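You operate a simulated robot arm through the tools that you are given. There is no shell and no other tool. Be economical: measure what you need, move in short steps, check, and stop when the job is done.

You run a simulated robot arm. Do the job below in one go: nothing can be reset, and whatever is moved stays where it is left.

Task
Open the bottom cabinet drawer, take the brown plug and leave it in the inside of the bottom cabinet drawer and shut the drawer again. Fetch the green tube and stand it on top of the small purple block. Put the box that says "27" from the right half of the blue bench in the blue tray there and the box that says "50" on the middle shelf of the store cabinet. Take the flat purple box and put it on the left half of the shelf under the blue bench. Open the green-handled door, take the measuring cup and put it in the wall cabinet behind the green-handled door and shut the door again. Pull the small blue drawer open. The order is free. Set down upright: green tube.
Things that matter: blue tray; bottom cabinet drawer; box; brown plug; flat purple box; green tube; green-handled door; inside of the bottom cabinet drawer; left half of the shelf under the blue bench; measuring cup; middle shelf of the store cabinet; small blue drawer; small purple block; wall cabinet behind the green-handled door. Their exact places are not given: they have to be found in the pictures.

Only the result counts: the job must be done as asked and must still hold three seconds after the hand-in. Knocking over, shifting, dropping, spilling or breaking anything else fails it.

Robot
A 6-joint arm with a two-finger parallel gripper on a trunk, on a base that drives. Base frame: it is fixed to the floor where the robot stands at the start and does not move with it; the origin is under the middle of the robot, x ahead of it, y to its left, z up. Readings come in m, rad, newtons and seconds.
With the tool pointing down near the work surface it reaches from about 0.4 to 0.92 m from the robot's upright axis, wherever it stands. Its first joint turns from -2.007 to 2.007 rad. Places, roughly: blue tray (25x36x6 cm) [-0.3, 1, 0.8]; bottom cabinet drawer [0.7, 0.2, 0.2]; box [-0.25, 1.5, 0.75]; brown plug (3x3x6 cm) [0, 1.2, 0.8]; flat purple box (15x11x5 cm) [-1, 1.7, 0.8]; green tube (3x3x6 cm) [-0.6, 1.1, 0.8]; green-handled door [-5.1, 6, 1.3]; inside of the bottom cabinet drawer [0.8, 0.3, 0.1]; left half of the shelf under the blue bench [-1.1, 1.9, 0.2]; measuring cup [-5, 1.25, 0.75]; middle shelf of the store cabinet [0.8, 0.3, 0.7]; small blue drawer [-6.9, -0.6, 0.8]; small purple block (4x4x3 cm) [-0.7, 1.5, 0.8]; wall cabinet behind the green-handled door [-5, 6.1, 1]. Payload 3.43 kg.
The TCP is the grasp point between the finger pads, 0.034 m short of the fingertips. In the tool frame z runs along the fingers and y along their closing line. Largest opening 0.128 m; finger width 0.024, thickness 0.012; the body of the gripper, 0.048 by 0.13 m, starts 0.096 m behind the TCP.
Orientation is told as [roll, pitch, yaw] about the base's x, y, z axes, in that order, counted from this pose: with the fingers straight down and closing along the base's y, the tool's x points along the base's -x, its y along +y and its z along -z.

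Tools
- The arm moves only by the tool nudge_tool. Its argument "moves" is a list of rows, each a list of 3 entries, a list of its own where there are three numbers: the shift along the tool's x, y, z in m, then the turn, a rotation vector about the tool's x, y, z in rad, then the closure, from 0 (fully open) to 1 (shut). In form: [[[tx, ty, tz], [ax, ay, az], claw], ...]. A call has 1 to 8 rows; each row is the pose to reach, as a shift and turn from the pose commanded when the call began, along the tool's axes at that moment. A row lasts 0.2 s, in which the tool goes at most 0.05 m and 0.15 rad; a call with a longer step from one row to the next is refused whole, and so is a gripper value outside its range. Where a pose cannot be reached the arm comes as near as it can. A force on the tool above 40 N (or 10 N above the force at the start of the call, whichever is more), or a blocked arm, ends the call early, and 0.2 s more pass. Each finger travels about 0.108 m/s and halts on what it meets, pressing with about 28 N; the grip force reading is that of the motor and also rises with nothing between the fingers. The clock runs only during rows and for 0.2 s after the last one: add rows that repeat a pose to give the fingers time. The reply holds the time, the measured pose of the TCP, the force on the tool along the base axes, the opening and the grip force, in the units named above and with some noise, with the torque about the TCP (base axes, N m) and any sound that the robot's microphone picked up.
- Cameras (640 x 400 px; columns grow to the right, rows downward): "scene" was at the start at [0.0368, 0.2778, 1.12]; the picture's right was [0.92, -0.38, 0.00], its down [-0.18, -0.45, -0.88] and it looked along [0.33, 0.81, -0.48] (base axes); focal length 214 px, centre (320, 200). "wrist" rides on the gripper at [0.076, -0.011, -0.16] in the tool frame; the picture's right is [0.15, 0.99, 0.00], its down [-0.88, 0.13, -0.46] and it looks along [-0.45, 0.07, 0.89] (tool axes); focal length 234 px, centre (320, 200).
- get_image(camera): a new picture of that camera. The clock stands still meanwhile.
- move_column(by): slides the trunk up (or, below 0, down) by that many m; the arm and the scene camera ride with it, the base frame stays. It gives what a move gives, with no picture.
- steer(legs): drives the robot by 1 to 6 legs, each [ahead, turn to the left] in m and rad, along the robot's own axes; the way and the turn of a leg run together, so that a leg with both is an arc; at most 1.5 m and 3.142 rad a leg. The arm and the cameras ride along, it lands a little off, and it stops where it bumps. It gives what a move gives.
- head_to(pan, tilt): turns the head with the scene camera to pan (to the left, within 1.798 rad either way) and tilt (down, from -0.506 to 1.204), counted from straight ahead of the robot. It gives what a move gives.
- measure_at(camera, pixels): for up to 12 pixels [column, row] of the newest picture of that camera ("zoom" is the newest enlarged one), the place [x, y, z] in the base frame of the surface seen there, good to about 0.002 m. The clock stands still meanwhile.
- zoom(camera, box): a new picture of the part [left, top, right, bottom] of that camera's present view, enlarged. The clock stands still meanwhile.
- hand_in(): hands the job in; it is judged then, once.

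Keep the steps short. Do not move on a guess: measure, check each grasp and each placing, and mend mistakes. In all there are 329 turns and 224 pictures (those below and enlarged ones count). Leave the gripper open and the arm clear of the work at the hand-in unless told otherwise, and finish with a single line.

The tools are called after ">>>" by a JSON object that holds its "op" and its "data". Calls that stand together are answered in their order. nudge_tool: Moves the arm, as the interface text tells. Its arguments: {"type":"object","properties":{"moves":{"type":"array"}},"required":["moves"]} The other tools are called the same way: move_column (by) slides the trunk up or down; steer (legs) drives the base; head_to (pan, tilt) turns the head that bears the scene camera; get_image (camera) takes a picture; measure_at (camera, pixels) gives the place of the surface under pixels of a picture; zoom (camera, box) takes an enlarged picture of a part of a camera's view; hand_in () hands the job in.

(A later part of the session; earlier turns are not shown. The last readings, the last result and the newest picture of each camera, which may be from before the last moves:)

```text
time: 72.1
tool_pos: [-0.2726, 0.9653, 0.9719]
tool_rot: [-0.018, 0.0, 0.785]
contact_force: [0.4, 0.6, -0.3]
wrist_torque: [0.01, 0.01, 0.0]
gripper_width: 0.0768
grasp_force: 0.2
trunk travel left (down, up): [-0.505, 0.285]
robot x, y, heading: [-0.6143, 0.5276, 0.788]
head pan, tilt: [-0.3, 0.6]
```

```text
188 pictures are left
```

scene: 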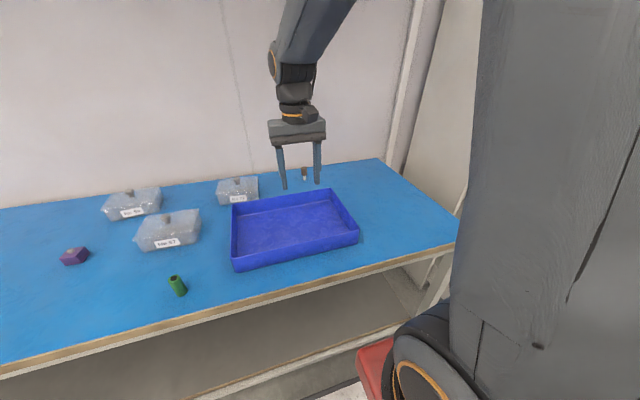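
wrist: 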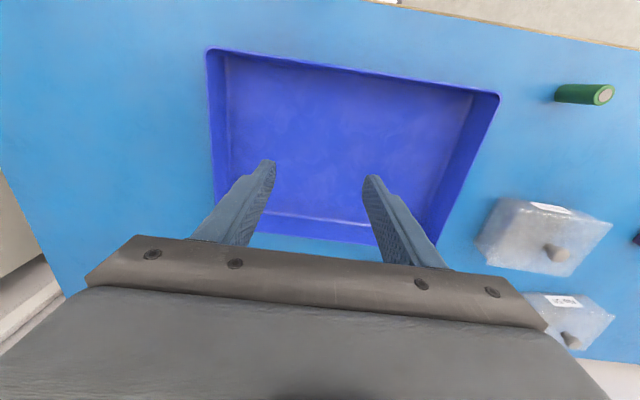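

>>> {"op": "zoom", "data": {"camera": "scene", "box": [265, 140, 345, 190]}}

>>> {"op": "measure_at", "data": {"camera": "zoom", "pixels": [[312, 215], [312, 240], [312, 268], [312, 295]]}}

```text
8.00 times, centred on (305, 165) of scene
```

zoom: 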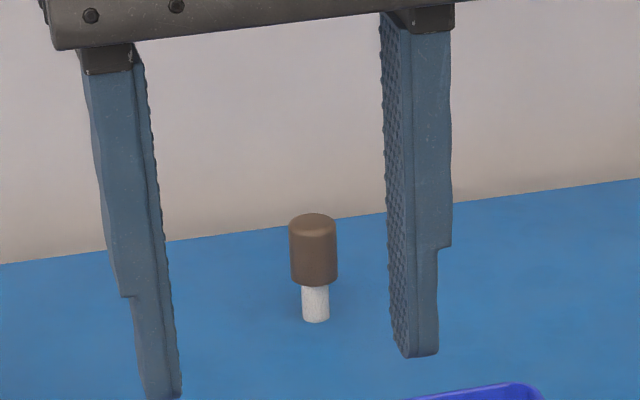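

```text
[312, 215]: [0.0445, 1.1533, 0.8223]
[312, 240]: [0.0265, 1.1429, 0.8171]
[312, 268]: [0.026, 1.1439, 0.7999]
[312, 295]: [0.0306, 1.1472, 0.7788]
```

>>> {"op": "nudge_tool", "data": {"moves": [[[-0.0437, -0.0112, 0.0], [0, -0.03, 0], 0.5], [[-0.0875, -0.0225, 0.0], [0, -0.06, 0], 0.5], [[-0.131, -0.0337, 0.0], [0, -0.09, 0], 0.5], [[-0.175, -0.045, 0.01], [0, -0.12, 0], 0.5], [[-0.2187, -0.0562, 0.025], [0, -0.15, 0], 0.5], [[-0.2625, -0.0674, 0.04], [0, -0.18, 0], 0.5], [[-0.306, -0.0787, 0.055], [0, -0.2, 0], 0.5], [[-0.349, -0.0897, 0.07], [0, -0.2, 0], 0.5]]}}

>>> {"op": "get_image", "data": {"camera": "wrist"}}

>>> {"op": "zoom", "data": {"camera": "scene", "box": [240, 110, 400, 210]}}

```text
time: 73.9
tool_pos: [0.0369, 1.1485, 0.9038]
tool_rot: [-0.018, -0.203, 0.79]
contact_force: [-0.8, -0.4, 1.1]
wrist_torque: [0.02, -0.04, -0.03]
gripper_width: 0.0637
grasp_force: 0.1
trunk travel left (down, up): [-0.505, 0.285]
robot x, y, heading: [-0.6089, 0.531, 0.787]
head pan, tilt: [-0.3, 0.6]
```

```text
186 pictures are left
```

wrist: 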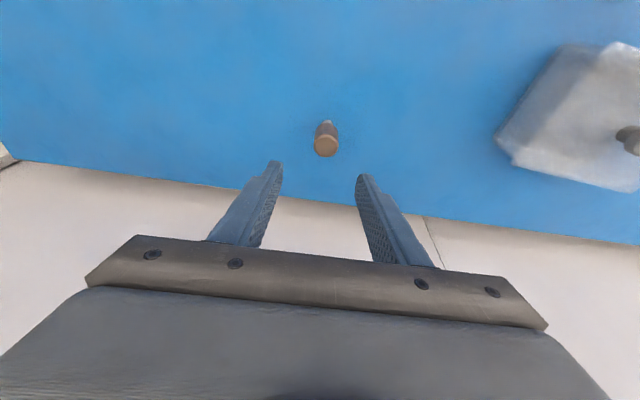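

```text
4.00 times, centred on (320, 160) of scene
```

zoom: 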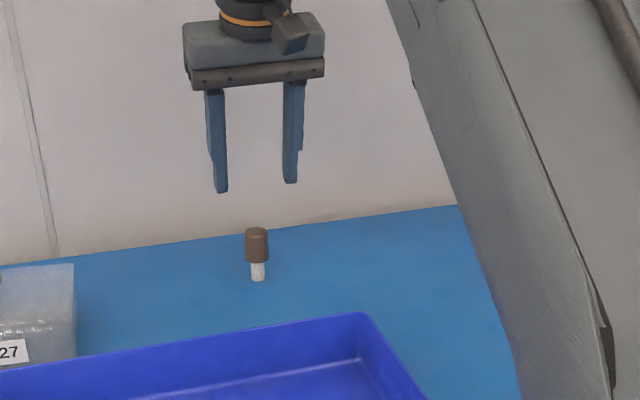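

>>> {"op": "nudge_tool", "data": {"moves": [[[0.008, 0, 0.039], [0, 0, 0], 0.5], [[0.0145, 0, 0.073], [0, 0, 0], 0.5], [[0.0195, 0, 0.096], [0, 0, 0], 0.5]]}}

>>> {"op": "zoom", "data": {"camera": "scene", "box": [260, 120, 360, 200]}}

>>> {"op": "get_image", "data": {"camera": "wrist"}}

```text
time: 74.7
tool_pos: [0.0391, 1.147, 0.8049]
tool_rot: [-0.018, -0.202, 0.788]
contact_force: [0.0, -0.3, -0.2]
wrist_torque: [0.01, 0.01, -0.02]
gripper_width: 0.0641
grasp_force: 0.1
trunk travel left (down, up): [-0.505, 0.285]
robot x, y, heading: [-0.615, 0.5291, 0.79]
head pan, tilt: [-0.3, 0.6]
```

```text
5.00 times, centred on (310, 160) of scene
```

zoom: 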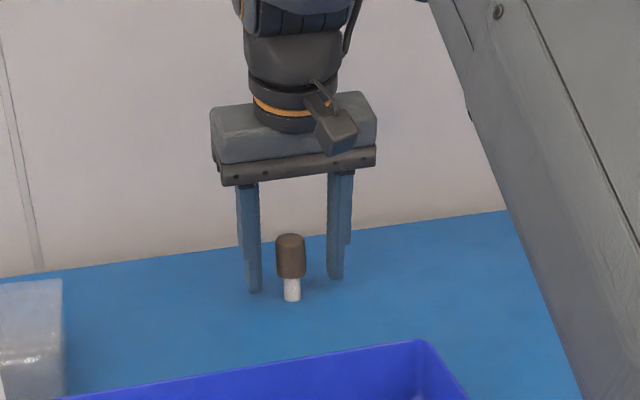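

```text
183 pictures are left
```

wrist: 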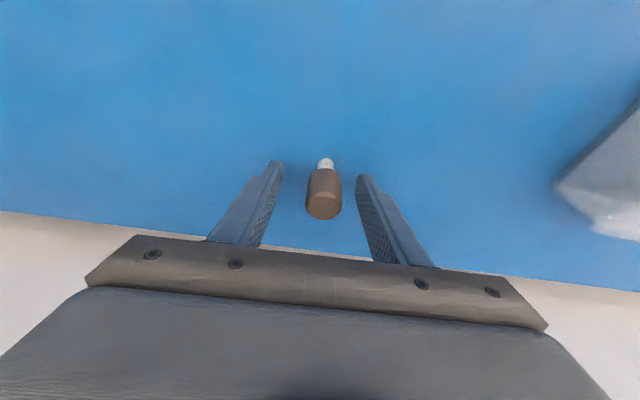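

Plug is between the fingers. Close and lift.

>>> {"op": "nudge_tool", "data": {"moves": [[[0, 0, 0], [0, 0, 0], 0.75], [[0, 0, 0], [0, 0, 0], 0.95], [[0, 0, 0], [0, 0, 0], 0.95], [[0, 0, 0], [0, 0, 0], 0.95]]}}

>>> {"op": "nudge_tool", "data": {"moves": [[[-0.008, 0, -0.039], [0, 0, 0], 0.95], [[-0.0165, 0, -0.082], [0, 0, 0], 0.95], [[-0.025, 0, -0.125], [0, 0, 0], 0.95], [[0.02, 0, -0.14], [0, 0, 0], 0.95], [[0.065, 0, -0.15], [0, 0, 0], 0.95], [[0.11, 0, -0.15], [0, 0, 0], 0.95], [[0.155, 0, -0.15], [0, 0, 0], 0.95], [[0.2, 0, -0.15], [0, 0, 0], 0.95]]}}

>>> {"op": "get_image", "data": {"camera": "wrist"}}

```text
time: 75.7
tool_pos: [0.0389, 1.1493, 0.8041]
tool_rot: [-0.017, -0.2, 0.791]
contact_force: [0.7, 1.7, 0.6]
wrist_torque: [0.02, -0.01, 0.0]
gripper_width: 0.0258
grasp_force: 28.5
trunk travel left (down, up): [-0.505, 0.285]
robot x, y, heading: [-0.6139, 0.5285, 0.789]
head pan, tilt: [-0.3, 0.6]
```

```text
time: 77.5
tool_pos: [-0.1208, 0.9886, 0.9117]
tool_rot: [-0.017, -0.2, 0.79]
contact_force: [0.2, 0.9, -1.2]
wrist_torque: [-0.04, 0.03, 0.0]
gripper_width: 0.0261
grasp_force: 27.5
trunk travel left (down, up): [-0.505, 0.285]
robot x, y, heading: [-0.6123, 0.5256, 0.788]
head pan, tilt: [-0.3, 0.6]
```

```text
182 pictures are left
```

wrist: 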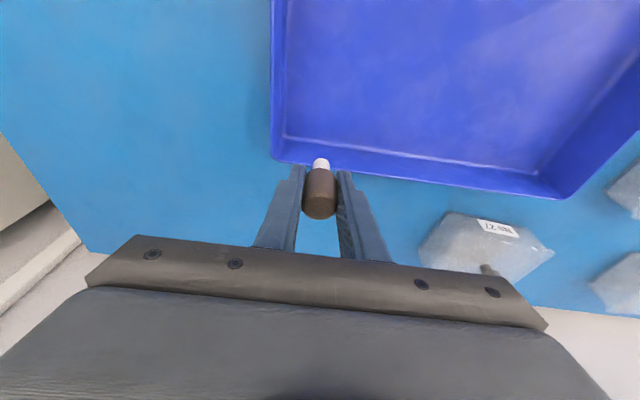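

>>> {"op": "steer", "data": {"legs": [[-0.25, 0], [0, -1.575], [1.17, 0], [0, 1.57]]}}

>>> {"op": "head_to", "data": {"pan": -0.1, "tilt": 0.8}}

>>> {"op": "get_image", "data": {"camera": "scene"}}

```text
time: 92.5
tool_pos: [0.521, -0.0031, 0.9123]
tool_rot: [-0.016, -0.202, 0.798]
contact_force: [0.5, -0.9, -0.3]
wrist_torque: [-0.01, -0.06, -0.01]
gripper_width: 0.0261
grasp_force: 28.3
trunk travel left (down, up): [-0.505, 0.285]
robot x, y, heading: [0.0278, -0.4664, 0.792]
head pan, tilt: [-0.3, 0.6]
```

```text
time: 93.2
tool_pos: [0.5199, -0.004, 0.9124]
tool_rot: [-0.017, -0.202, 0.797]
contact_force: [-0.2, 0.9, -0.3]
wrist_torque: [-0.04, -0.02, 0.02]
gripper_width: 0.0257
grasp_force: 27.8
trunk travel left (down, up): [-0.505, 0.285]
robot x, y, heading: [0.031, -0.4665, 0.794]
head pan, tilt: [-0.099, 0.799]
```

```text
181 pictures are left
```

scene: 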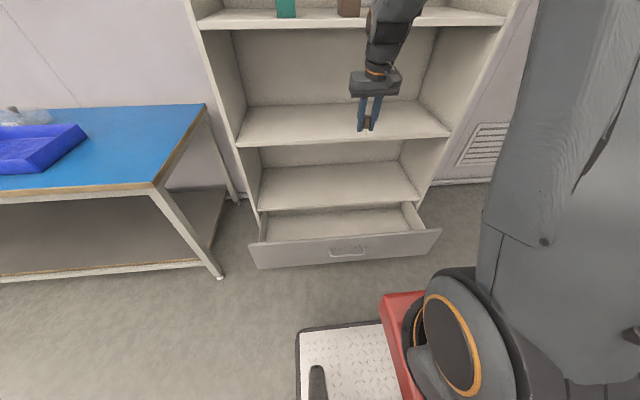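

>>> {"op": "zoom", "data": {"camera": "scene", "box": [240, 180, 450, 280]}}

>>> {"op": "measure_at", "data": {"camera": "scene", "pixels": [[345, 225], [345, 215], [345, 232], [345, 238], [345, 207], [300, 225], [390, 220], [345, 245], [270, 235], [412, 220]]}}

```text
3.05 times, centred on (345, 230) of scene
```

zoom: 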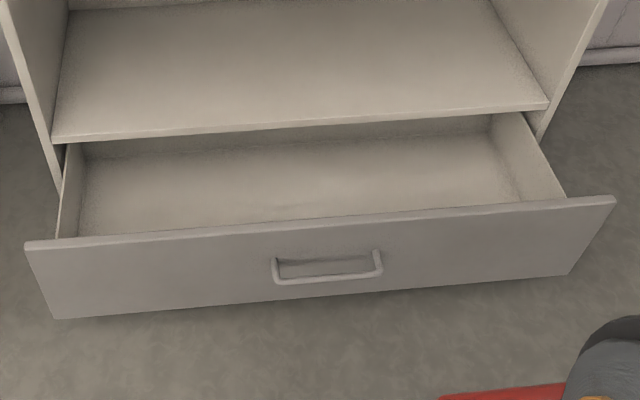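

```text
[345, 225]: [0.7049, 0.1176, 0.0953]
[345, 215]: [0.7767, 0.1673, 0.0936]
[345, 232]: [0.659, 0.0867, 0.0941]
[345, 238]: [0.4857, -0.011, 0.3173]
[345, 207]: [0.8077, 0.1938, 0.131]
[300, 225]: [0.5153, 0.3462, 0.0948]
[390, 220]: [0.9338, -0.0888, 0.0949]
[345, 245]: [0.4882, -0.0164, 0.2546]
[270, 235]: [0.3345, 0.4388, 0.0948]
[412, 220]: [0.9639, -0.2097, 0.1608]
```

>>> {"op": "nudge_tool", "data": {"moves": [[[0, 0, 0], [0, 0.1, 0], 0.95], [[0, 0, 0], [0, 0.2, 0], 0.95]]}}

>>> {"op": "nudge_tool", "data": {"moves": [[[0, 0, 0], [0, 0, 0.15], 0.95], [[0, 0, 0], [0, 0, 0.3], 0.95], [[0, 0, 0], [0, 0, 0.45], 0.95], [[0, 0, 0], [0, 0, 0.6], 0.95], [[0, 0, 0], [0, 0, 0.75], 0.95], [[0, 0, 0], [0, 0, 0.9], 0.95], [[0, 0, 0], [0, 0, 1.05], 0.95], [[0, 0, 0], [0, 0, 1.2], 0.95]]}}

>>> {"op": "nudge_tool", "data": {"moves": [[[0, 0, 0], [0, 0, 0.13], 0.95], [[0, 0, 0], [0, 0, 0.26], 0.95], [[0, 0, 0], [0, 0, 0.38], 0.95]]}}

>>> {"op": "move_column", "data": {"by": -0.4}}

>>> {"op": "get_image", "data": {"camera": "scene"}}

```text
time: 93.8
tool_pos: [0.5186, -0.004, 0.9131]
tool_rot: [-0.017, -0.001, 0.796]
contact_force: [0.3, -0.2, 0.4]
wrist_torque: [0.01, -0.01, -0.03]
gripper_width: 0.0261
grasp_force: 28.4
trunk travel left (down, up): [-0.505, 0.285]
robot x, y, heading: [0.037, -0.47, 0.795]
head pan, tilt: [-0.099, 0.799]
```

```text
time: 95.6
tool_pos: [0.5191, -0.005, 0.9136]
tool_rot: [-0.007, -0.015, -0.407]
contact_force: [0.8, -0.2, -0.3]
wrist_torque: [-0.02, -0.02, 0.0]
gripper_width: 0.0257
grasp_force: 28.2
trunk travel left (down, up): [-0.505, 0.285]
robot x, y, heading: [0.032, -0.4673, 0.793]
head pan, tilt: [-0.099, 0.799]
```

```text
time: 96.4
tool_pos: [0.5186, -0.0047, 0.9138]
tool_rot: [0.0, -0.018, -0.787]
contact_force: [0.2, 0.4, 0.2]
wrist_torque: [-0.01, 0.02, 0.02]
gripper_width: 0.0259
grasp_force: 28.1
trunk travel left (down, up): [-0.505, 0.285]
robot x, y, heading: [0.0343, -0.4686, 0.795]
head pan, tilt: [-0.099, 0.799]
```

```text
time: 100.3
tool_pos: [0.5197, -0.0043, 0.5116]
tool_rot: [0.0, -0.017, -0.787]
contact_force: [0.1, -0.2, -0.3]
wrist_torque: [0.0, 0.0, 0.01]
gripper_width: 0.0259
grasp_force: 28.5
trunk travel left (down, up): [-0.105, 0.685]
robot x, y, heading: [0.0336, -0.4665, 0.791]
head pan, tilt: [-0.099, 0.799]
```

```text
179 pictures are left
```

scene: 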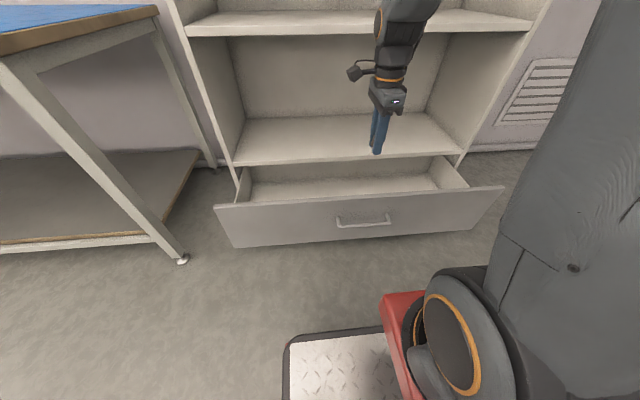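

>>> {"op": "move_column", "data": {"by": -0.1}}

>>> {"op": "nudge_tool", "data": {"moves": [[[-0.006, 0.045, 0], [0, 0, 0], 0.95], [[-0.013, 0.09, 0], [0, 0, 0], 0.95], [[-0.013, 0.09, 0.045], [0, 0, 0], 0.95], [[-0.013, 0.09, 0.09], [0, 0, 0], 0.95], [[-0.013, 0.09, 0.135], [0, 0, 0], 0.95]]}}

>>> {"op": "get_image", "data": {"camera": "scene"}}

```text
time: 101.6
tool_pos: [0.5209, -0.0047, 0.4125]
tool_rot: [0.0, -0.016, -0.786]
contact_force: [0.1, 1.1, -0.6]
wrist_torque: [0.02, 0.04, 0.0]
gripper_width: 0.026
grasp_force: 28.0
trunk travel left (down, up): [-0.005, 0.785]
robot x, y, heading: [0.0311, -0.4649, 0.79]
head pan, tilt: [-0.099, 0.799]
```

```text
time: 102.8
tool_pos: [0.5938, 0.0504, 0.2775]
tool_rot: [0.002, -0.019, -0.787]
contact_force: [0.3, 0.2, 0.0]
wrist_torque: [0.0, -0.01, -0.02]
gripper_width: 0.0259
grasp_force: 27.5
trunk travel left (down, up): [-0.005, 0.785]
robot x, y, heading: [0.0325, -0.4679, 0.791]
head pan, tilt: [-0.099, 0.799]
```

```text
178 pictures are left
```

scene: 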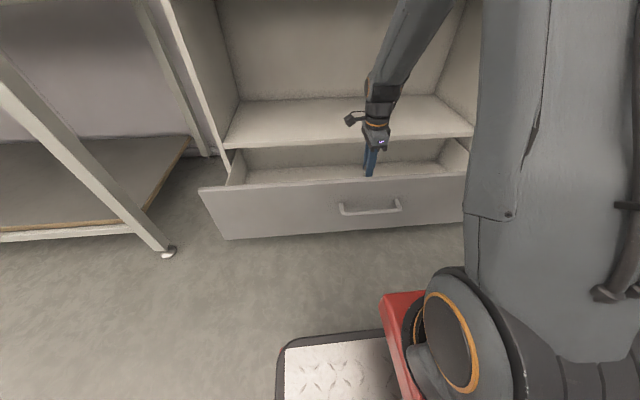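

>>> {"op": "nudge_tool", "data": {"moves": [[[0, 0, 0.045], [0, 0, 0], 0.95], [[0, 0, 0.09], [0, 0, 0], 0.95], [[0, 0, 0.12], [0, 0, 0], 0.95], [[0, 0, 0.134], [0, 0, 0], 0.95]]}}

>>> {"op": "get_image", "data": {"camera": "wrist"}}

```text
time: 103.8
tool_pos: [0.5943, 0.0464, 0.1428]
tool_rot: [0.001, -0.017, -0.784]
contact_force: [-0.3, 0.3, -0.3]
wrist_torque: [0.02, 0.0, 0.0]
gripper_width: 0.0259
grasp_force: 27.7
trunk travel left (down, up): [-0.005, 0.785]
robot x, y, heading: [0.0309, -0.4678, 0.801]
head pan, tilt: [-0.099, 0.799]
```

```text
177 pictures are left
```

wrist: 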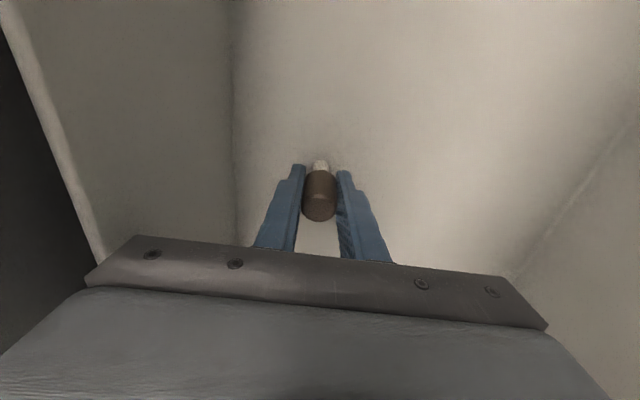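

>>> {"op": "nudge_tool", "data": {"moves": [[[0, 0, 0.0045], [0, 0, 0], 0.95], [[0, 0, 0.0045], [0, 0, 0], 0.9], [[0, 0, 0.0045], [0, 0, 0], 0.7], [[0, 0, 0.0045], [0, 0, 0], 0.5], [[0, 0, 0.0045], [0, 0, 0], 0.5]]}}

>>> {"op": "get_image", "data": {"camera": "wrist"}}

```text
time: 105.0
tool_pos: [0.5956, 0.0469, 0.1392]
tool_rot: [0.0, -0.018, -0.785]
contact_force: [0.3, -0.4, 0.1]
wrist_torque: [0.0, 0.02, -0.03]
gripper_width: 0.0639
grasp_force: 0.0
trunk travel left (down, up): [-0.005, 0.785]
robot x, y, heading: [0.031, -0.4715, 0.789]
head pan, tilt: [-0.099, 0.799]
```

```text
176 pictures are left
```

wrist: 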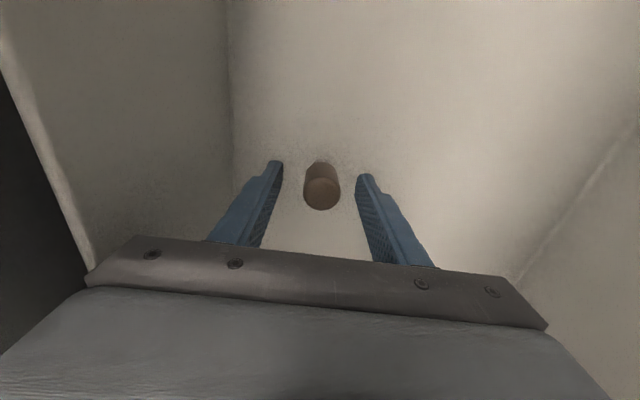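

>>> {"op": "nudge_tool", "data": {"moves": [[[0, 0, -0.045], [0, 0, 0], 0.5], [[0, 0, -0.09], [0, 0, 0], 0.5], [[0, 0, -0.135], [0, 0, 0], 0.5], [[0, 0, -0.18], [0, 0, 0], 0.5], [[0, 0, -0.225], [0, 0, 0], 0.5], [[0, 0, -0.27], [0, 0, 0], 0.5], [[0, 0, -0.31], [0, 0, 0], 0.5]]}}

>>> {"op": "zoom", "data": {"camera": "scene", "box": [190, 90, 490, 250]}}

>>> {"op": "measure_at", "data": {"camera": "scene", "pixels": [[372, 212], [355, 213], [390, 209]]}}

```text
time: 106.6
tool_pos: [0.5927, 0.0508, 0.447]
tool_rot: [0.002, -0.015, -0.785]
contact_force: [-0.2, -0.3, -0.2]
wrist_torque: [0.03, 0.01, 0.0]
gripper_width: 0.0639
grasp_force: 0.0
trunk travel left (down, up): [-0.005, 0.785]
robot x, y, heading: [0.0344, -0.471, 0.796]
head pan, tilt: [-0.099, 0.799]
```

```text
2.13 times, centred on (340, 170) of scene
```

zoom: 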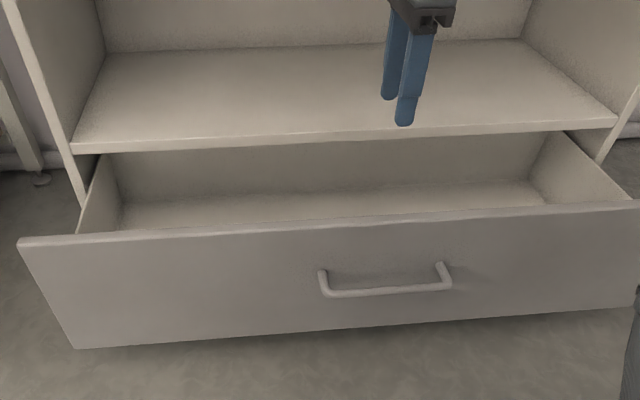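

```text
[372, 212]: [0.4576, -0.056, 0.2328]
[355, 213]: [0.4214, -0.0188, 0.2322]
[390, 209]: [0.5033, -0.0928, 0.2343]
```

>>> {"op": "nudge_tool", "data": {"moves": [[[0.005, -0.045, 0], [-0.06, 0, 0], 0.55], [[0.01, -0.09, 0], [-0.12, 0, 0], 0.65], [[0.015, -0.135, 0], [-0.18, 0, 0], 0.68], [[0.02, -0.18, 0], [-0.21, 0, 0], 0.68], [[0.02, -0.19, 0.045], [-0.21, 0, 0], 0.68], [[0.02, -0.19, 0.09], [-0.21, 0, 0], 0.68], [[0.02, -0.19, 0.126], [-0.21, 0, 0], 0.68]]}}

>>> {"op": "get_image", "data": {"camera": "wrist"}}

```text
time: 108.2
tool_pos: [0.4483, -0.0678, 0.3235]
tool_rot: [0.206, -0.019, -0.786]
contact_force: [0.8, 0.3, -0.2]
wrist_torque: [-0.01, -0.01, -0.01]
gripper_width: 0.0409
grasp_force: 0.1
out of reach, approached as far as the arm can: row 7
trunk travel left (down, up): [-0.005, 0.785]
robot x, y, heading: [0.0361, -0.468, 0.795]
head pan, tilt: [-0.099, 0.799]
```

```text
174 pictures are left
```

wrist: 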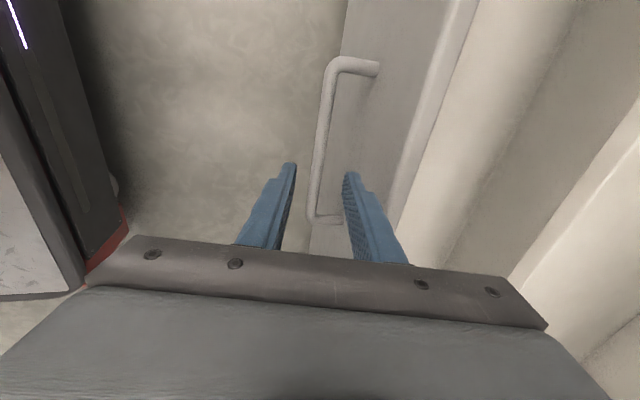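

>>> {"op": "steer", "data": {"legs": [[-0.05, 0]]}}

```text
time: 109.1
tool_pos: [0.4138, -0.1029, 0.3239]
tool_rot: [0.207, -0.018, -0.785]
contact_force: [0.0, -0.3, -0.5]
wrist_torque: [-0.01, -0.01, 0.0]
gripper_width: 0.0411
grasp_force: 0.0
trunk travel left (down, up): [-0.005, 0.785]
robot x, y, heading: [-0.0022, -0.5044, 0.801]
head pan, tilt: [-0.099, 0.799]
```

>>> {"op": "nudge_tool", "data": {"moves": [[[0.001, 0.043, 0], [0, 0, 0], 0.68], [[0.002, 0.043, 0.045], [0, 0, 0], 0.68], [[0.002, 0.043, 0.089], [0, 0, 0], 0.68], [[0.002, 0.043, 0.089], [0, 0, 0], 0.9], [[0.002, 0.043, 0.089], [0, 0, 0], 0.95], [[0.002, 0.043, 0.089], [0, 0, 0], 0.95]]}}

```text
time: 110.5
tool_pos: [0.4569, -0.0599, 0.246]
tool_rot: [0.208, -0.017, -0.784]
contact_force: [1.2, 2.3, 0.1]
wrist_torque: [-0.01, -0.2, 0.65]
gripper_width: 0.0137
grasp_force: 44.8
trunk travel left (down, up): [-0.005, 0.785]
robot x, y, heading: [-0.0029, -0.5071, 0.796]
head pan, tilt: [-0.099, 0.799]
```

>>> {"op": "nudge_tool", "data": {"moves": [[[0, 0.0264, 0.0056], [0, 0, 0], 0.95], [[-0.0005, 0.0528, 0.0112], [0, 0, 0], 0.95], [[-0.001, 0.0792, 0.0167], [0, 0, 0], 0.95], [[-0.0015, 0.1056, 0.0223], [0, 0, 0], 0.95], [[-0.002, 0.132, 0.0279], [0, 0, 0], 0.95], [[-0.002, 0.1584, 0.0335], [0, 0, 0], 0.95]]}}

```text
time: 112.1
tool_pos: [0.5709, 0.0569, 0.2455]
tool_rot: [0.207, -0.017, -0.784]
contact_force: [-6.3, 6.5, -0.6]
wrist_torque: [0.6, 0.63, 0.73]
gripper_width: 0.0136
grasp_force: 45.1
trunk travel left (down, up): [-0.005, 0.785]
robot x, y, heading: [-0.0092, -0.5026, 0.797]
head pan, tilt: [-0.099, 0.799]
stopped in row 6: the force on the tool passed its limit at 40 N (the readings are from after the stop); the commanded pose is now the measured one
```

>>> {"op": "nudge_tool", "data": {"moves": [[[0.001, 0.015, 0.003], [0, 0, 0], 0.95], [[0.001, 0.03, 0.0063], [0, 0, 0], 0.95], [[0.001, 0.044, 0.0093], [0, 0, 0], 0.95], [[0.001, 0.052, 0.011], [0, 0, 0], 0.95], [[0.001, 0.06, 0.0127], [0, 0, 0], 0.95]]}}

```text
time: 113.3
tool_pos: [0.6119, 0.0963, 0.2463]
tool_rot: [0.204, -0.016, -0.783]
contact_force: [3.2, -30.6, 10.0]
wrist_torque: [-0.83, -0.28, 0.47]
gripper_width: 0.0132
grasp_force: 44.8
trunk travel left (down, up): [-0.005, 0.785]
robot x, y, heading: [-0.0027, -0.4996, 0.794]
head pan, tilt: [-0.099, 0.799]
```

>>> {"op": "nudge_tool", "data": {"moves": [[[0, 0, 0], [0, 0, 0], 0.7], [[0, 0, 0], [0, 0, 0], 0.7], [[0, 0, -0.045], [0, 0, 0], 0.7], [[0, 0, -0.09], [0, 0, 0], 0.7], [[0, 0, -0.135], [0, 0, 0], 0.6], [[0, -0.04, -0.165], [0, 0, 0], 0.5], [[0, -0.08, -0.195], [0, 0, 0], 0.5]]}}

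>>> {"op": "get_image", "data": {"camera": "scene"}}

>>> {"op": "measure_at", "data": {"camera": "scene", "pixels": [[345, 180], [345, 175], [345, 170], [345, 190], [260, 180], [260, 175]]}}

```text
time: 114.9
tool_pos: [0.5288, 0.017, 0.4206]
tool_rot: [0.206, -0.016, -0.784]
contact_force: [0.2, -0.1, -0.1]
wrist_torque: [0.0, -0.03, 0.0]
gripper_width: 0.0639
grasp_force: 0.1
trunk travel left (down, up): [-0.005, 0.785]
robot x, y, heading: [0.0025, -0.5039, 0.795]
head pan, tilt: [-0.099, 0.799]
```

```text
173 pictures are left
```

scene: 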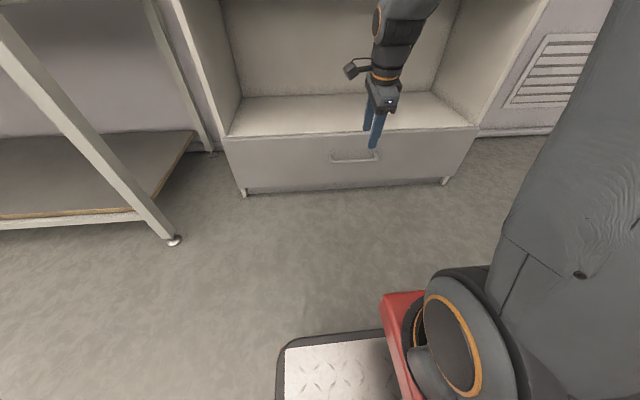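

```text
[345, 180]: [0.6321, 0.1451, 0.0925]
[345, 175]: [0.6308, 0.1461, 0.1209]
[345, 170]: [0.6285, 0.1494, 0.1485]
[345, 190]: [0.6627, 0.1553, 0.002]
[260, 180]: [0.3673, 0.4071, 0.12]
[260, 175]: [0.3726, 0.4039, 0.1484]
```

>>> {"op": "move_column", "data": {"by": 0.4}}

>>> {"op": "move_column", "data": {"by": 0.15}}

>>> {"op": "steer", "data": {"legs": [[0, 1.56], [0.9, 0], [0.89, 0], [0, -1.57]]}}

>>> {"op": "nudge_tool", "data": {"moves": [[[0, 0, 0], [0.1, 0, 0], 0.5], [[0, 0, 0], [0.206, 0, 0], 0.5]]}}

>>> {"op": "nudge_tool", "data": {"moves": [[[0, 0, 0], [0, 0, -0.15], 0.4], [[0, 0, 0], [0, 0, -0.3], 0.4], [[0, 0, 0], [0, 0, -0.45], 0.4], [[0, 0, 0], [0, 0, -0.6], 0.4], [[0, 0, 0], [0, 0, -0.75], 0.4], [[0, 0, 0], [0, 0, -0.9], 0.4], [[0, 0, 0], [0, 0, -1.05], 0.4], [[0, 0, 0], [0, 0, -1.2], 0.4]]}}

>>> {"op": "nudge_tool", "data": {"moves": [[[0, 0, 0], [0, 0, -0.13], 0.4], [[0, 0, 0], [0, 0, -0.26], 0.4], [[0, 0, 0], [0, 0, -0.37], 0.4]]}}

>>> {"op": "head_to", "data": {"pan": 0.0, "tilt": 0.6}}

>>> {"op": "get_image", "data": {"camera": "scene"}}

```text
time: 118.8
tool_pos: [0.5275, 0.0173, 0.8201]
tool_rot: [0.208, -0.017, -0.783]
contact_force: [0.5, -0.4, 0.5]
wrist_torque: [-0.01, 0.0, 0.0]
gripper_width: 0.0639
grasp_force: 0.1
trunk travel left (down, up): [-0.405, 0.385]
robot x, y, heading: [0.0005, -0.5081, 0.8]
head pan, tilt: [-0.099, 0.799]
```

```text
time: 120.5
tool_pos: [0.5284, 0.0181, 0.9703]
tool_rot: [0.208, -0.017, -0.783]
contact_force: [0.2, 0.0, -0.2]
wrist_torque: [0.0, 0.02, -0.02]
gripper_width: 0.0638
grasp_force: 0.2
trunk travel left (down, up): [-0.555, 0.235]
robot x, y, heading: [-0.0024, -0.5098, 0.801]
head pan, tilt: [-0.099, 0.799]
```

```text
time: 137.3
tool_pos: [-0.7907, 1.2482, 0.9711]
tool_rot: [0.209, -0.015, -0.786]
contact_force: [-0.3, 0.9, -0.3]
wrist_torque: [-0.02, -0.03, 0.0]
gripper_width: 0.064
grasp_force: 0.0
trunk travel left (down, up): [-0.555, 0.235]
robot x, y, heading: [-1.3179, 0.726, 0.799]
head pan, tilt: [-0.099, 0.799]
```

```text
time: 137.9
tool_pos: [-0.7918, 1.2487, 0.9715]
tool_rot: [0.0, -0.017, -0.782]
contact_force: [-0.2, 0.5, 0.0]
wrist_torque: [0.04, -0.03, -0.02]
gripper_width: 0.0642
grasp_force: 0.0
trunk travel left (down, up): [-0.555, 0.235]
robot x, y, heading: [-1.322, 0.723, 0.801]
head pan, tilt: [-0.099, 0.799]
```

```text
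time: 139.7
tool_pos: [-0.7919, 1.2491, 0.9707]
tool_rot: [-0.012, -0.006, 0.419]
contact_force: [0.1, 0.7, -1.1]
wrist_torque: [0.03, 0.01, 0.0]
gripper_width: 0.0768
grasp_force: 0.0
trunk travel left (down, up): [-0.555, 0.235]
robot x, y, heading: [-1.3192, 0.725, 0.799]
head pan, tilt: [-0.099, 0.799]
```

```text
time: 140.5
tool_pos: [-0.791, 1.2478, 0.9694]
tool_rot: [-0.015, -0.002, 0.789]
contact_force: [-0.2, 0.2, 0.8]
wrist_torque: [-0.05, -0.01, -0.01]
gripper_width: 0.0765
grasp_force: 0.1
trunk travel left (down, up): [-0.555, 0.235]
robot x, y, heading: [-1.3172, 0.7241, 0.8]
head pan, tilt: [-0.099, 0.799]
```

```text
time: 141.2
tool_pos: [-0.7917, 1.2485, 0.9704]
tool_rot: [-0.017, -0.002, 0.784]
contact_force: [-0.1, 0.4, 1.0]
wrist_torque: [-0.03, 0.02, -0.03]
gripper_width: 0.0767
grasp_force: 0.0
trunk travel left (down, up): [-0.555, 0.235]
robot x, y, heading: [-1.3149, 0.7274, 0.799]
head pan, tilt: [0.0, 0.6]
```

```text
172 pictures are left
```

scene: 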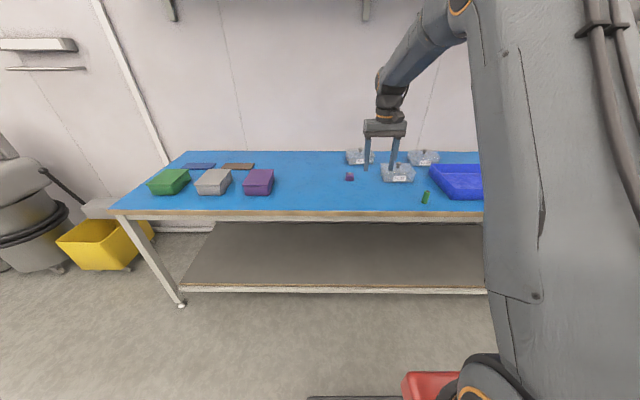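

>>> {"op": "steer", "data": {"legs": [[0, -0.016], [0.36, 0]]}}

>>> {"op": "head_to", "data": {"pan": -0.4, "tilt": 0.6}}

>>> {"op": "zoom", "data": {"camera": "scene", "box": [140, 100, 460, 300]}}

```text
time: 143.9
tool_pos: [-0.5255, 1.4945, 0.9696]
tool_rot: [-0.014, -0.002, 0.768]
contact_force: [-0.4, -0.2, 0.5]
wrist_torque: [0.02, -0.03, 0.0]
gripper_width: 0.077
grasp_force: 0.1
trunk travel left (down, up): [-0.555, 0.235]
robot x, y, heading: [-1.0644, 0.9783, 0.781]
head pan, tilt: [0.0, 0.6]
```

```text
time: 144.8
tool_pos: [-0.5264, 1.4942, 0.9712]
tool_rot: [-0.015, -0.002, 0.767]
contact_force: [-1.2, 0.9, 0.3]
wrist_torque: [0.01, 0.02, 0.02]
gripper_width: 0.0764
grasp_force: 0.1
trunk travel left (down, up): [-0.555, 0.235]
robot x, y, heading: [-1.0632, 0.9826, 0.783]
head pan, tilt: [-0.4, 0.6]
```

```text
2.00 times, centred on (300, 200) of scene
```

zoom: 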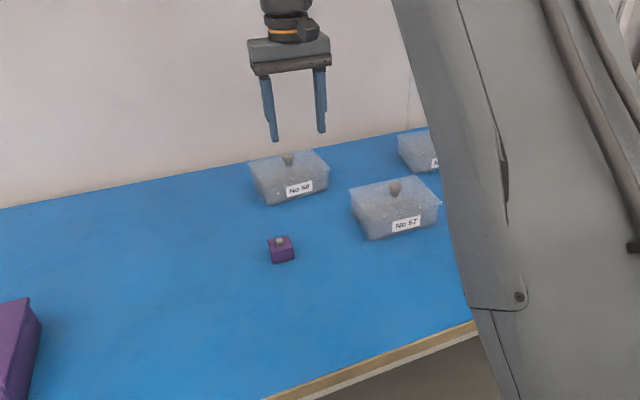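

>>> {"op": "zoom", "data": {"camera": "scene", "box": [260, 165, 310, 205]}}

>>> {"op": "measure_at", "data": {"camera": "zoom", "pixels": [[310, 105], [310, 125], [310, 145], [285, 115], [335, 115], [310, 165], [220, 160], [420, 150], [240, 270], [360, 290]]}}

>>> {"op": "get_image", "data": {"camera": "wrist"}}

```text
10.00 times, centred on (285, 185) of scene
```

zoom: 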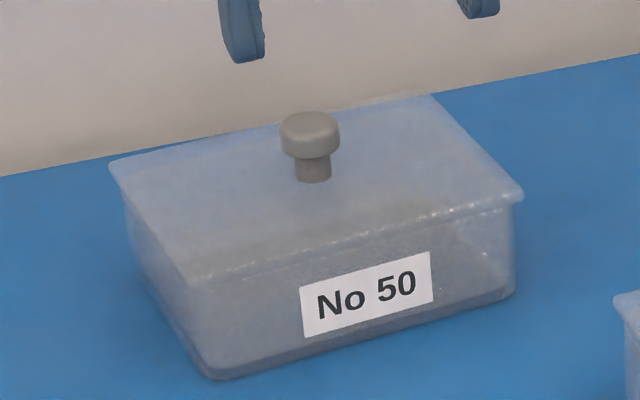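

```text
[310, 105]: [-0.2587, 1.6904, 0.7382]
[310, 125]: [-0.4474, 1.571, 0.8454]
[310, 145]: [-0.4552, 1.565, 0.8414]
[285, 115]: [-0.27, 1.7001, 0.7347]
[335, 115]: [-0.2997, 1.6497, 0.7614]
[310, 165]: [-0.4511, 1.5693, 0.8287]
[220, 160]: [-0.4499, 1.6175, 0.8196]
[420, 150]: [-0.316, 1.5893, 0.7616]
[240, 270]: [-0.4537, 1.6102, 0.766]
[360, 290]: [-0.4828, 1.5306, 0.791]
```

```text
169 pictures are left
```

wrist: 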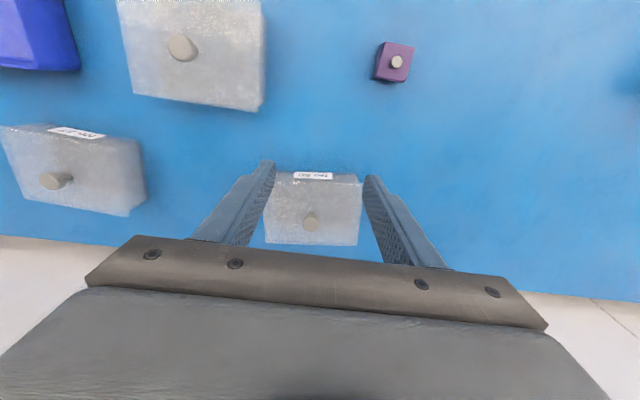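

>>> {"op": "nudge_tool", "data": {"moves": [[[-0.045, 0, 0.01], [0, 0, 0], 0.5], [[-0.09, 0, 0.02], [0, 0, 0], 0.5], [[-0.112, 0, 0.06], [0, 0, 0], 0.5]]}}

>>> {"op": "get_image", "data": {"camera": "wrist"}}

>>> {"op": "zoom", "data": {"camera": "scene", "box": [240, 120, 340, 200]}}

```text
time: 145.6
tool_pos: [-0.443, 1.5727, 0.9116]
tool_rot: [-0.015, -0.005, 0.768]
contact_force: [0.4, -0.2, 0.8]
wrist_torque: [0.0, -0.05, -0.02]
gripper_width: 0.0639
grasp_force: 0.1
trunk travel left (down, up): [-0.555, 0.235]
robot x, y, heading: [-1.0629, 0.9796, 0.78]
head pan, tilt: [-0.4, 0.6]
```

```text
168 pictures are left
```

wrist: 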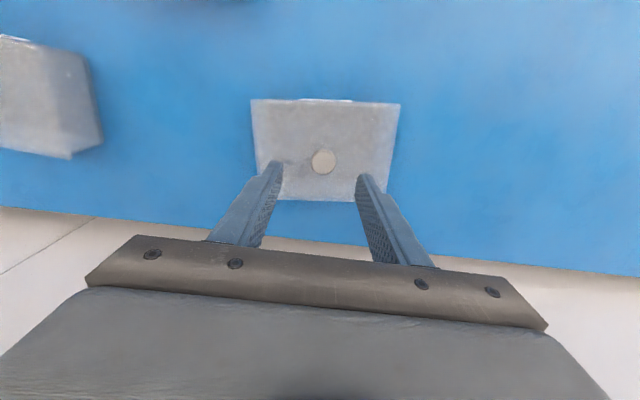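

```text
5.00 times, centred on (290, 160) of scene
```

zoom: 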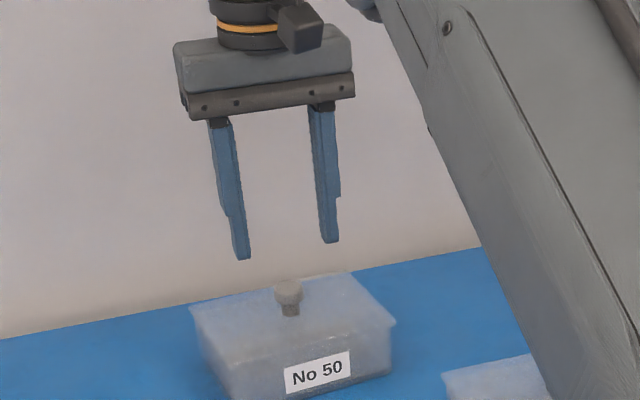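

>>> {"op": "nudge_tool", "data": {"moves": [[[0.003, 0, 0.04], [0, 0, 0], 0.5], [[0.003, 0, 0.053], [0, 0, 0], 0.6], [[0.003, 0, 0.053], [0, 0, 0], 0.85], [[0.003, 0, 0.053], [0, 0, 0], 0.95], [[0.003, 0, 0.053], [0, 0, 0], 0.95]]}}

>>> {"op": "get_image", "data": {"camera": "wrist"}}

>>> {"op": "zoom", "data": {"camera": "scene", "box": [240, 120, 340, 200]}}

```text
time: 146.8
tool_pos: [-0.4452, 1.5695, 0.8572]
tool_rot: [-0.016, -0.003, 0.768]
contact_force: [0.1, 1.2, -0.9]
wrist_torque: [0.0, -0.01, 0.0]
gripper_width: 0.0243
grasp_force: 27.6
trunk travel left (down, up): [-0.555, 0.235]
robot x, y, heading: [-1.0653, 0.9814, 0.781]
head pan, tilt: [-0.4, 0.6]
```

```text
166 pictures are left
```

wrist: 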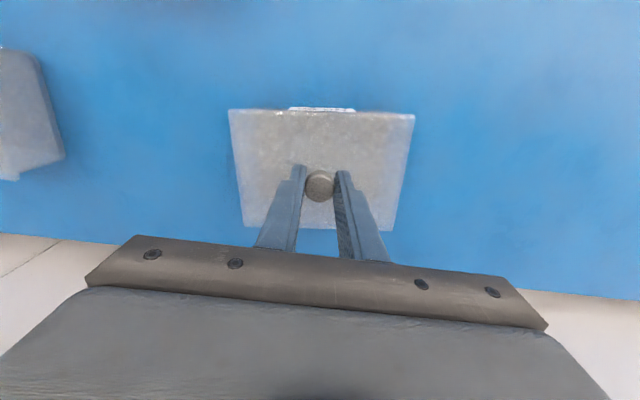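

```text
5.00 times, centred on (290, 160) of scene
```

zoom: 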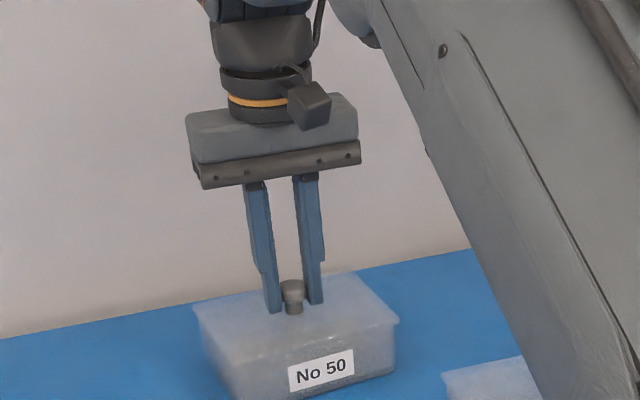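

Knob held (0.024 m). Lift slowly 4 cm and look whether the box comes along.

>>> {"op": "nudge_tool", "data": {"moves": [[[0, 0, -0.01], [0, 0, 0], 0.95], [[0, 0, -0.025], [0, 0, 0], 0.95], [[0, 0, -0.04], [0, 0, 0], 0.95]]}}

>>> {"op": "zoom", "data": {"camera": "scene", "box": [240, 120, 340, 200]}}

```text
time: 147.6
tool_pos: [-0.4459, 1.5691, 0.8982]
tool_rot: [-0.016, -0.002, 0.767]
contact_force: [-0.2, 0.4, -1.0]
wrist_torque: [-0.05, 0.02, -0.01]
gripper_width: 0.0245
grasp_force: 28.2
trunk travel left (down, up): [-0.555, 0.235]
robot x, y, heading: [-1.0624, 0.9837, 0.784]
head pan, tilt: [-0.4, 0.6]
```

```text
5.00 times, centred on (290, 160) of scene
```

zoom: 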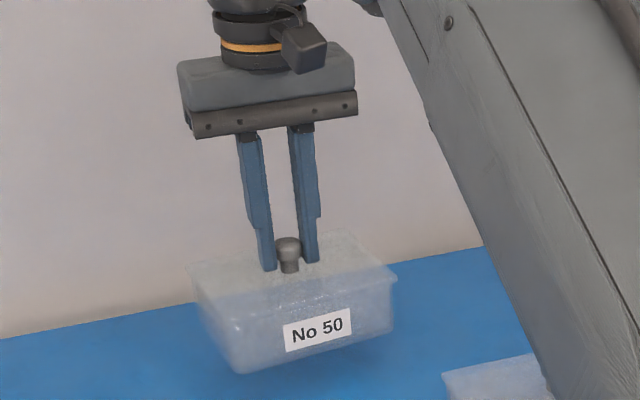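

>>> {"op": "nudge_tool", "data": {"moves": [[[0.0, 0, -0.045], [0, 0, 0], 0.95], [[0.0, 0, -0.09], [0, 0, 0], 0.95], [[0.045, 0, -0.1], [0, 0, 0], 0.95], [[0.09, 0, -0.1], [0, 0, 0], 0.95], [[0.135, 0, -0.1], [0, 0, 0], 0.95], [[0.18, 0, -0.1], [0, 0, 0], 0.95], [[0.225, 0, -0.1], [0, 0, 0], 0.95], [[0.27, 0, -0.1], [0, 0, 0], 0.95]]}}

>>> {"op": "get_image", "data": {"camera": "wrist"}}

```text
time: 149.4
tool_pos: [-0.6425, 1.3832, 0.9963]
tool_rot: [-0.016, -0.001, 0.768]
contact_force: [0.3, 0.2, -1.8]
wrist_torque: [-0.04, 0.02, -0.02]
gripper_width: 0.0245
grasp_force: 28.4
trunk travel left (down, up): [-0.555, 0.235]
robot x, y, heading: [-1.0644, 0.9796, 0.781]
head pan, tilt: [-0.4, 0.6]
```

```text
163 pictures are left
```

wrist: 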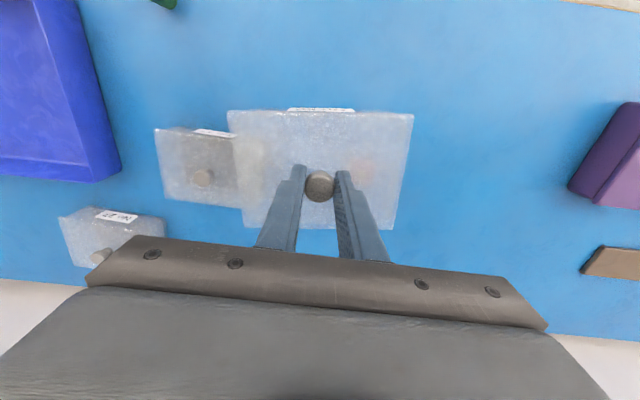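

>>> {"op": "steer", "data": {"legs": [[-0.3, 0], [0, -1.57], [0.87, 0], [0.87, 0], [0, 1.57]]}}

>>> {"op": "head_to", "data": {"pan": -0.1, "tilt": 0.3}}

>>> {"op": "get_image", "data": {"camera": "scene"}}

>>> {"op": "measure_at", "data": {"camera": "scene", "pixels": [[300, 100], [280, 90], [280, 120], [260, 200], [300, 230], [260, 220]]}}

```text
time: 167.4
tool_pos: [0.3851, -0.0208, 0.996]
tool_rot: [-0.016, -0.002, 0.779]
contact_force: [-0.5, -1.1, -1.2]
wrist_torque: [-0.01, 0.01, -0.01]
gripper_width: 0.0243
grasp_force: 28.4
trunk travel left (down, up): [-0.555, 0.235]
robot x, y, heading: [-0.0317, -0.4288, 0.792]
head pan, tilt: [-0.4, 0.6]
```

```text
time: 168.2
tool_pos: [0.3845, -0.0213, 0.9969]
tool_rot: [-0.016, -0.001, 0.776]
contact_force: [0.3, -0.6, -0.4]
wrist_torque: [0.01, 0.0, 0.04]
gripper_width: 0.0243
grasp_force: 27.9
trunk travel left (down, up): [-0.555, 0.235]
robot x, y, heading: [-0.0358, -0.4287, 0.791]
head pan, tilt: [-0.099, 0.3]
```

```text
162 pictures are left
```

scene: 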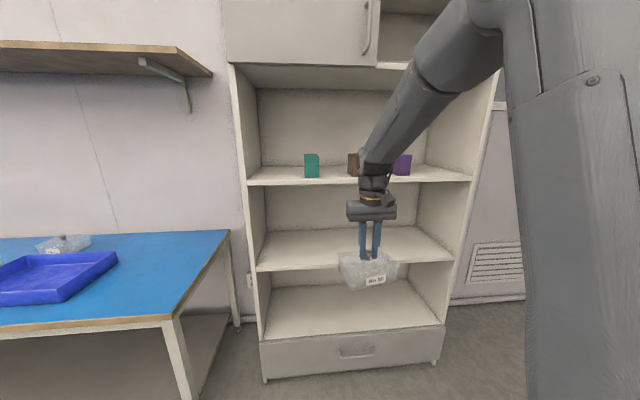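

```text
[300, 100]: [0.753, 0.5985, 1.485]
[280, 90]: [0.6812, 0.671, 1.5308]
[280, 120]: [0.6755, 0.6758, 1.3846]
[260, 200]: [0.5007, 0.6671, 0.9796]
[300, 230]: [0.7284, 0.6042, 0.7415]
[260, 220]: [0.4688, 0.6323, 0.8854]
```

>>> {"op": "measure_at", "data": {"camera": "scene", "pixels": [[300, 178], [300, 184], [300, 187], [300, 192], [440, 180], [320, 265], [320, 270], [320, 275]]}}

>>> {"op": "zoom", "data": {"camera": "scene", "box": [230, 150, 490, 330]}}

```text
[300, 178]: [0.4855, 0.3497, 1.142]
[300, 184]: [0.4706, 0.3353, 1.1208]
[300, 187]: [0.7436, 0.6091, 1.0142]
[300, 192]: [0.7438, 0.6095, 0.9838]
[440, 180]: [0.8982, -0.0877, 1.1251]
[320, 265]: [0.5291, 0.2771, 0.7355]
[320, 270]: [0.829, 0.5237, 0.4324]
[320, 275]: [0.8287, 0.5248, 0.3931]
```

```text
2.22 times, centred on (360, 240) of scene
```

zoom: 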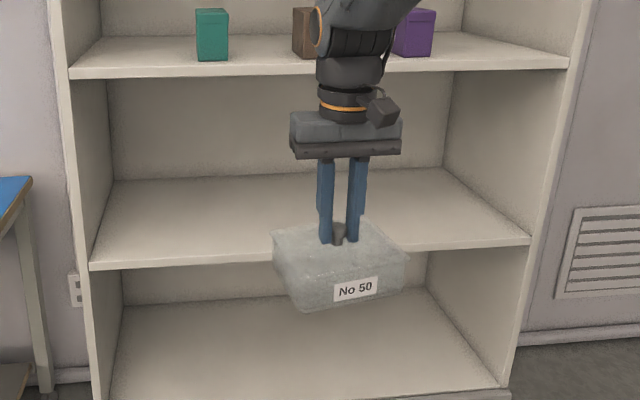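

>>> {"op": "measure_at", "data": {"camera": "zoom", "pixels": [[345, 125], [345, 102], [345, 70], [350, 45], [365, 10], [383, 108], [340, 228], [300, 250], [390, 250]]}}

```text
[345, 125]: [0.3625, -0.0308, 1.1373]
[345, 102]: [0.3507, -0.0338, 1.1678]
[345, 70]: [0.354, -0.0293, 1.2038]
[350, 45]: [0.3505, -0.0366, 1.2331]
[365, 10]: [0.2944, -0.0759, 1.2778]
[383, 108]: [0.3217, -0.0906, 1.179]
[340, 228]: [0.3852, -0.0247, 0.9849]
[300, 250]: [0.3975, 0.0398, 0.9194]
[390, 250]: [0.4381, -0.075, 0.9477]
```

>>> {"op": "steer", "data": {"legs": [[0.2, 0]]}}

>>> {"op": "nudge_tool", "data": {"moves": [[[0, 0, 0], [0, -0.1, 0], 0.95], [[0, 0, 0], [0, -0.2, 0], 0.95], [[0, 0, 0], [0, -0.3, 0], 0.95]]}}

>>> {"op": "get_image", "data": {"camera": "scene"}}

```text
time: 169.8
tool_pos: [0.5282, 0.1239, 0.9975]
tool_rot: [-0.017, 0.0, 0.777]
contact_force: [0.5, 0.8, -0.8]
wrist_torque: [-0.01, 0.02, 0.02]
gripper_width: 0.0242
grasp_force: 27.6
trunk travel left (down, up): [-0.555, 0.235]
robot x, y, heading: [0.1142, -0.2808, 0.791]
head pan, tilt: [-0.099, 0.3]
```

```text
time: 170.6
tool_pos: [0.5291, 0.1247, 0.9981]
tool_rot: [-0.019, -0.303, 0.782]
contact_force: [0.0, -0.7, -0.7]
wrist_torque: [-0.02, 0.07, 0.02]
gripper_width: 0.0241
grasp_force: 27.8
trunk travel left (down, up): [-0.555, 0.235]
robot x, y, heading: [0.1142, -0.2772, 0.793]
head pan, tilt: [-0.099, 0.3]
```

```text
160 pictures are left
```

scene: 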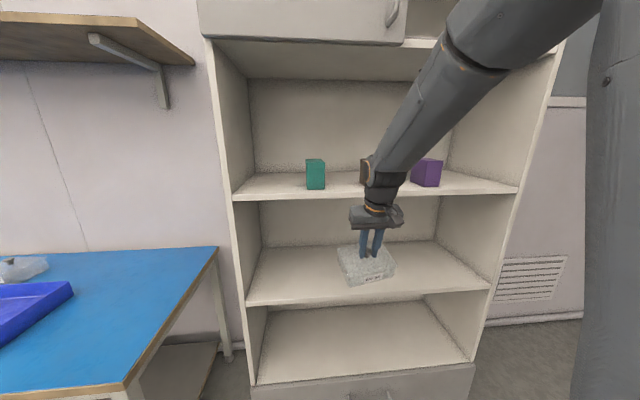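

>>> {"op": "nudge_tool", "data": {"moves": [[[0.0148, 0, 0.0475], [0, 0, 0], 0.95], [[0.0296, 0, 0.0955], [0, 0, 0], 0.95], [[-0.0182, 0, 0.11], [0, 0, 0], 0.95], [[-0.0659, 0, 0.1245], [0, 0, 0], 0.95], [[-0.1089, 0, 0.1383], [0, 0, 0], 0.95]]}}

>>> {"op": "zoom", "data": {"camera": "scene", "box": [220, 140, 520, 320]}}

```text
refused: row 2 steps farther than a row can; nothing moved
```

```text
2.13 times, centred on (370, 230) of scene
```

zoom: 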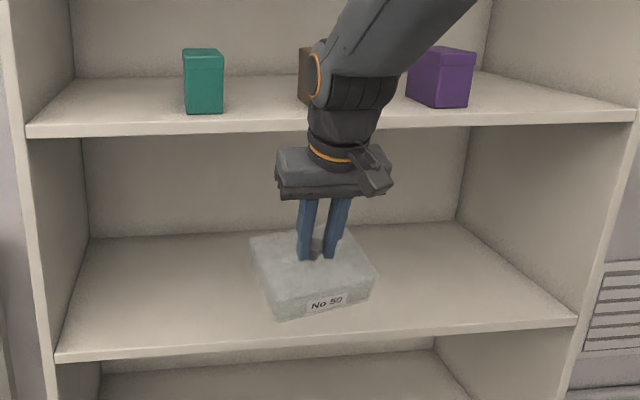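

>>> {"op": "nudge_tool", "data": {"moves": [[[0.0142, 0, 0.046], [0, 0, 0], 0.95], [[0.0284, 0, 0.092], [0, 0, 0], 0.95], [[-0.014, 0, 0.107], [0, 0, 0], 0.95], [[-0.059, 0, 0.121], [0, 0, 0], 0.95], [[-0.104, 0, 0.135], [0, 0, 0], 0.95]]}}

>>> {"op": "zoom", "data": {"camera": "scene", "box": [220, 140, 520, 320]}}

```text
time: 171.8
tool_pos: [0.6258, 0.2206, 0.9006]
tool_rot: [-0.015, -0.299, 0.782]
contact_force: [-0.2, 0.2, -1.2]
wrist_torque: [-0.03, -0.01, 0.0]
gripper_width: 0.0243
grasp_force: 28.0
trunk travel left (down, up): [-0.555, 0.235]
robot x, y, heading: [0.1082, -0.2829, 0.79]
head pan, tilt: [-0.099, 0.3]
```

```text
2.13 times, centred on (370, 230) of scene
```

zoom: 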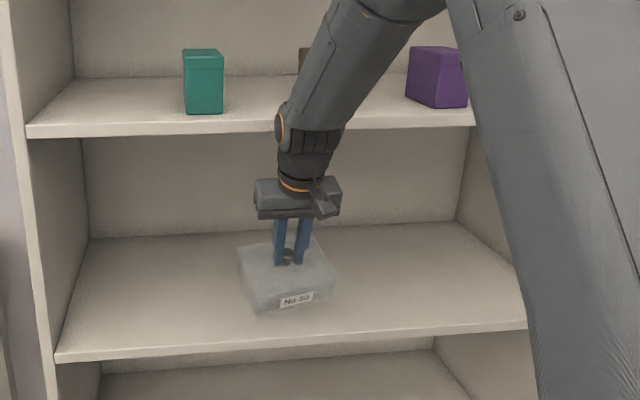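

>>> {"op": "measure_at", "data": {"camera": "zoom", "pixels": [[320, 140], [300, 120], [330, 110], [300, 195], [280, 295], [245, 255], [335, 270], [265, 310], [330, 295]]}}

```text
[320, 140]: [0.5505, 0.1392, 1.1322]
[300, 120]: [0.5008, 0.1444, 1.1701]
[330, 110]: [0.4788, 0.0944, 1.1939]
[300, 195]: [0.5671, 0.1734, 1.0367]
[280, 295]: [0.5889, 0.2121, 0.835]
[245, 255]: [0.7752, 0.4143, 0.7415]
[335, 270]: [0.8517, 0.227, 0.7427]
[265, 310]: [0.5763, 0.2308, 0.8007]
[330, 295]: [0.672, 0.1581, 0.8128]
```

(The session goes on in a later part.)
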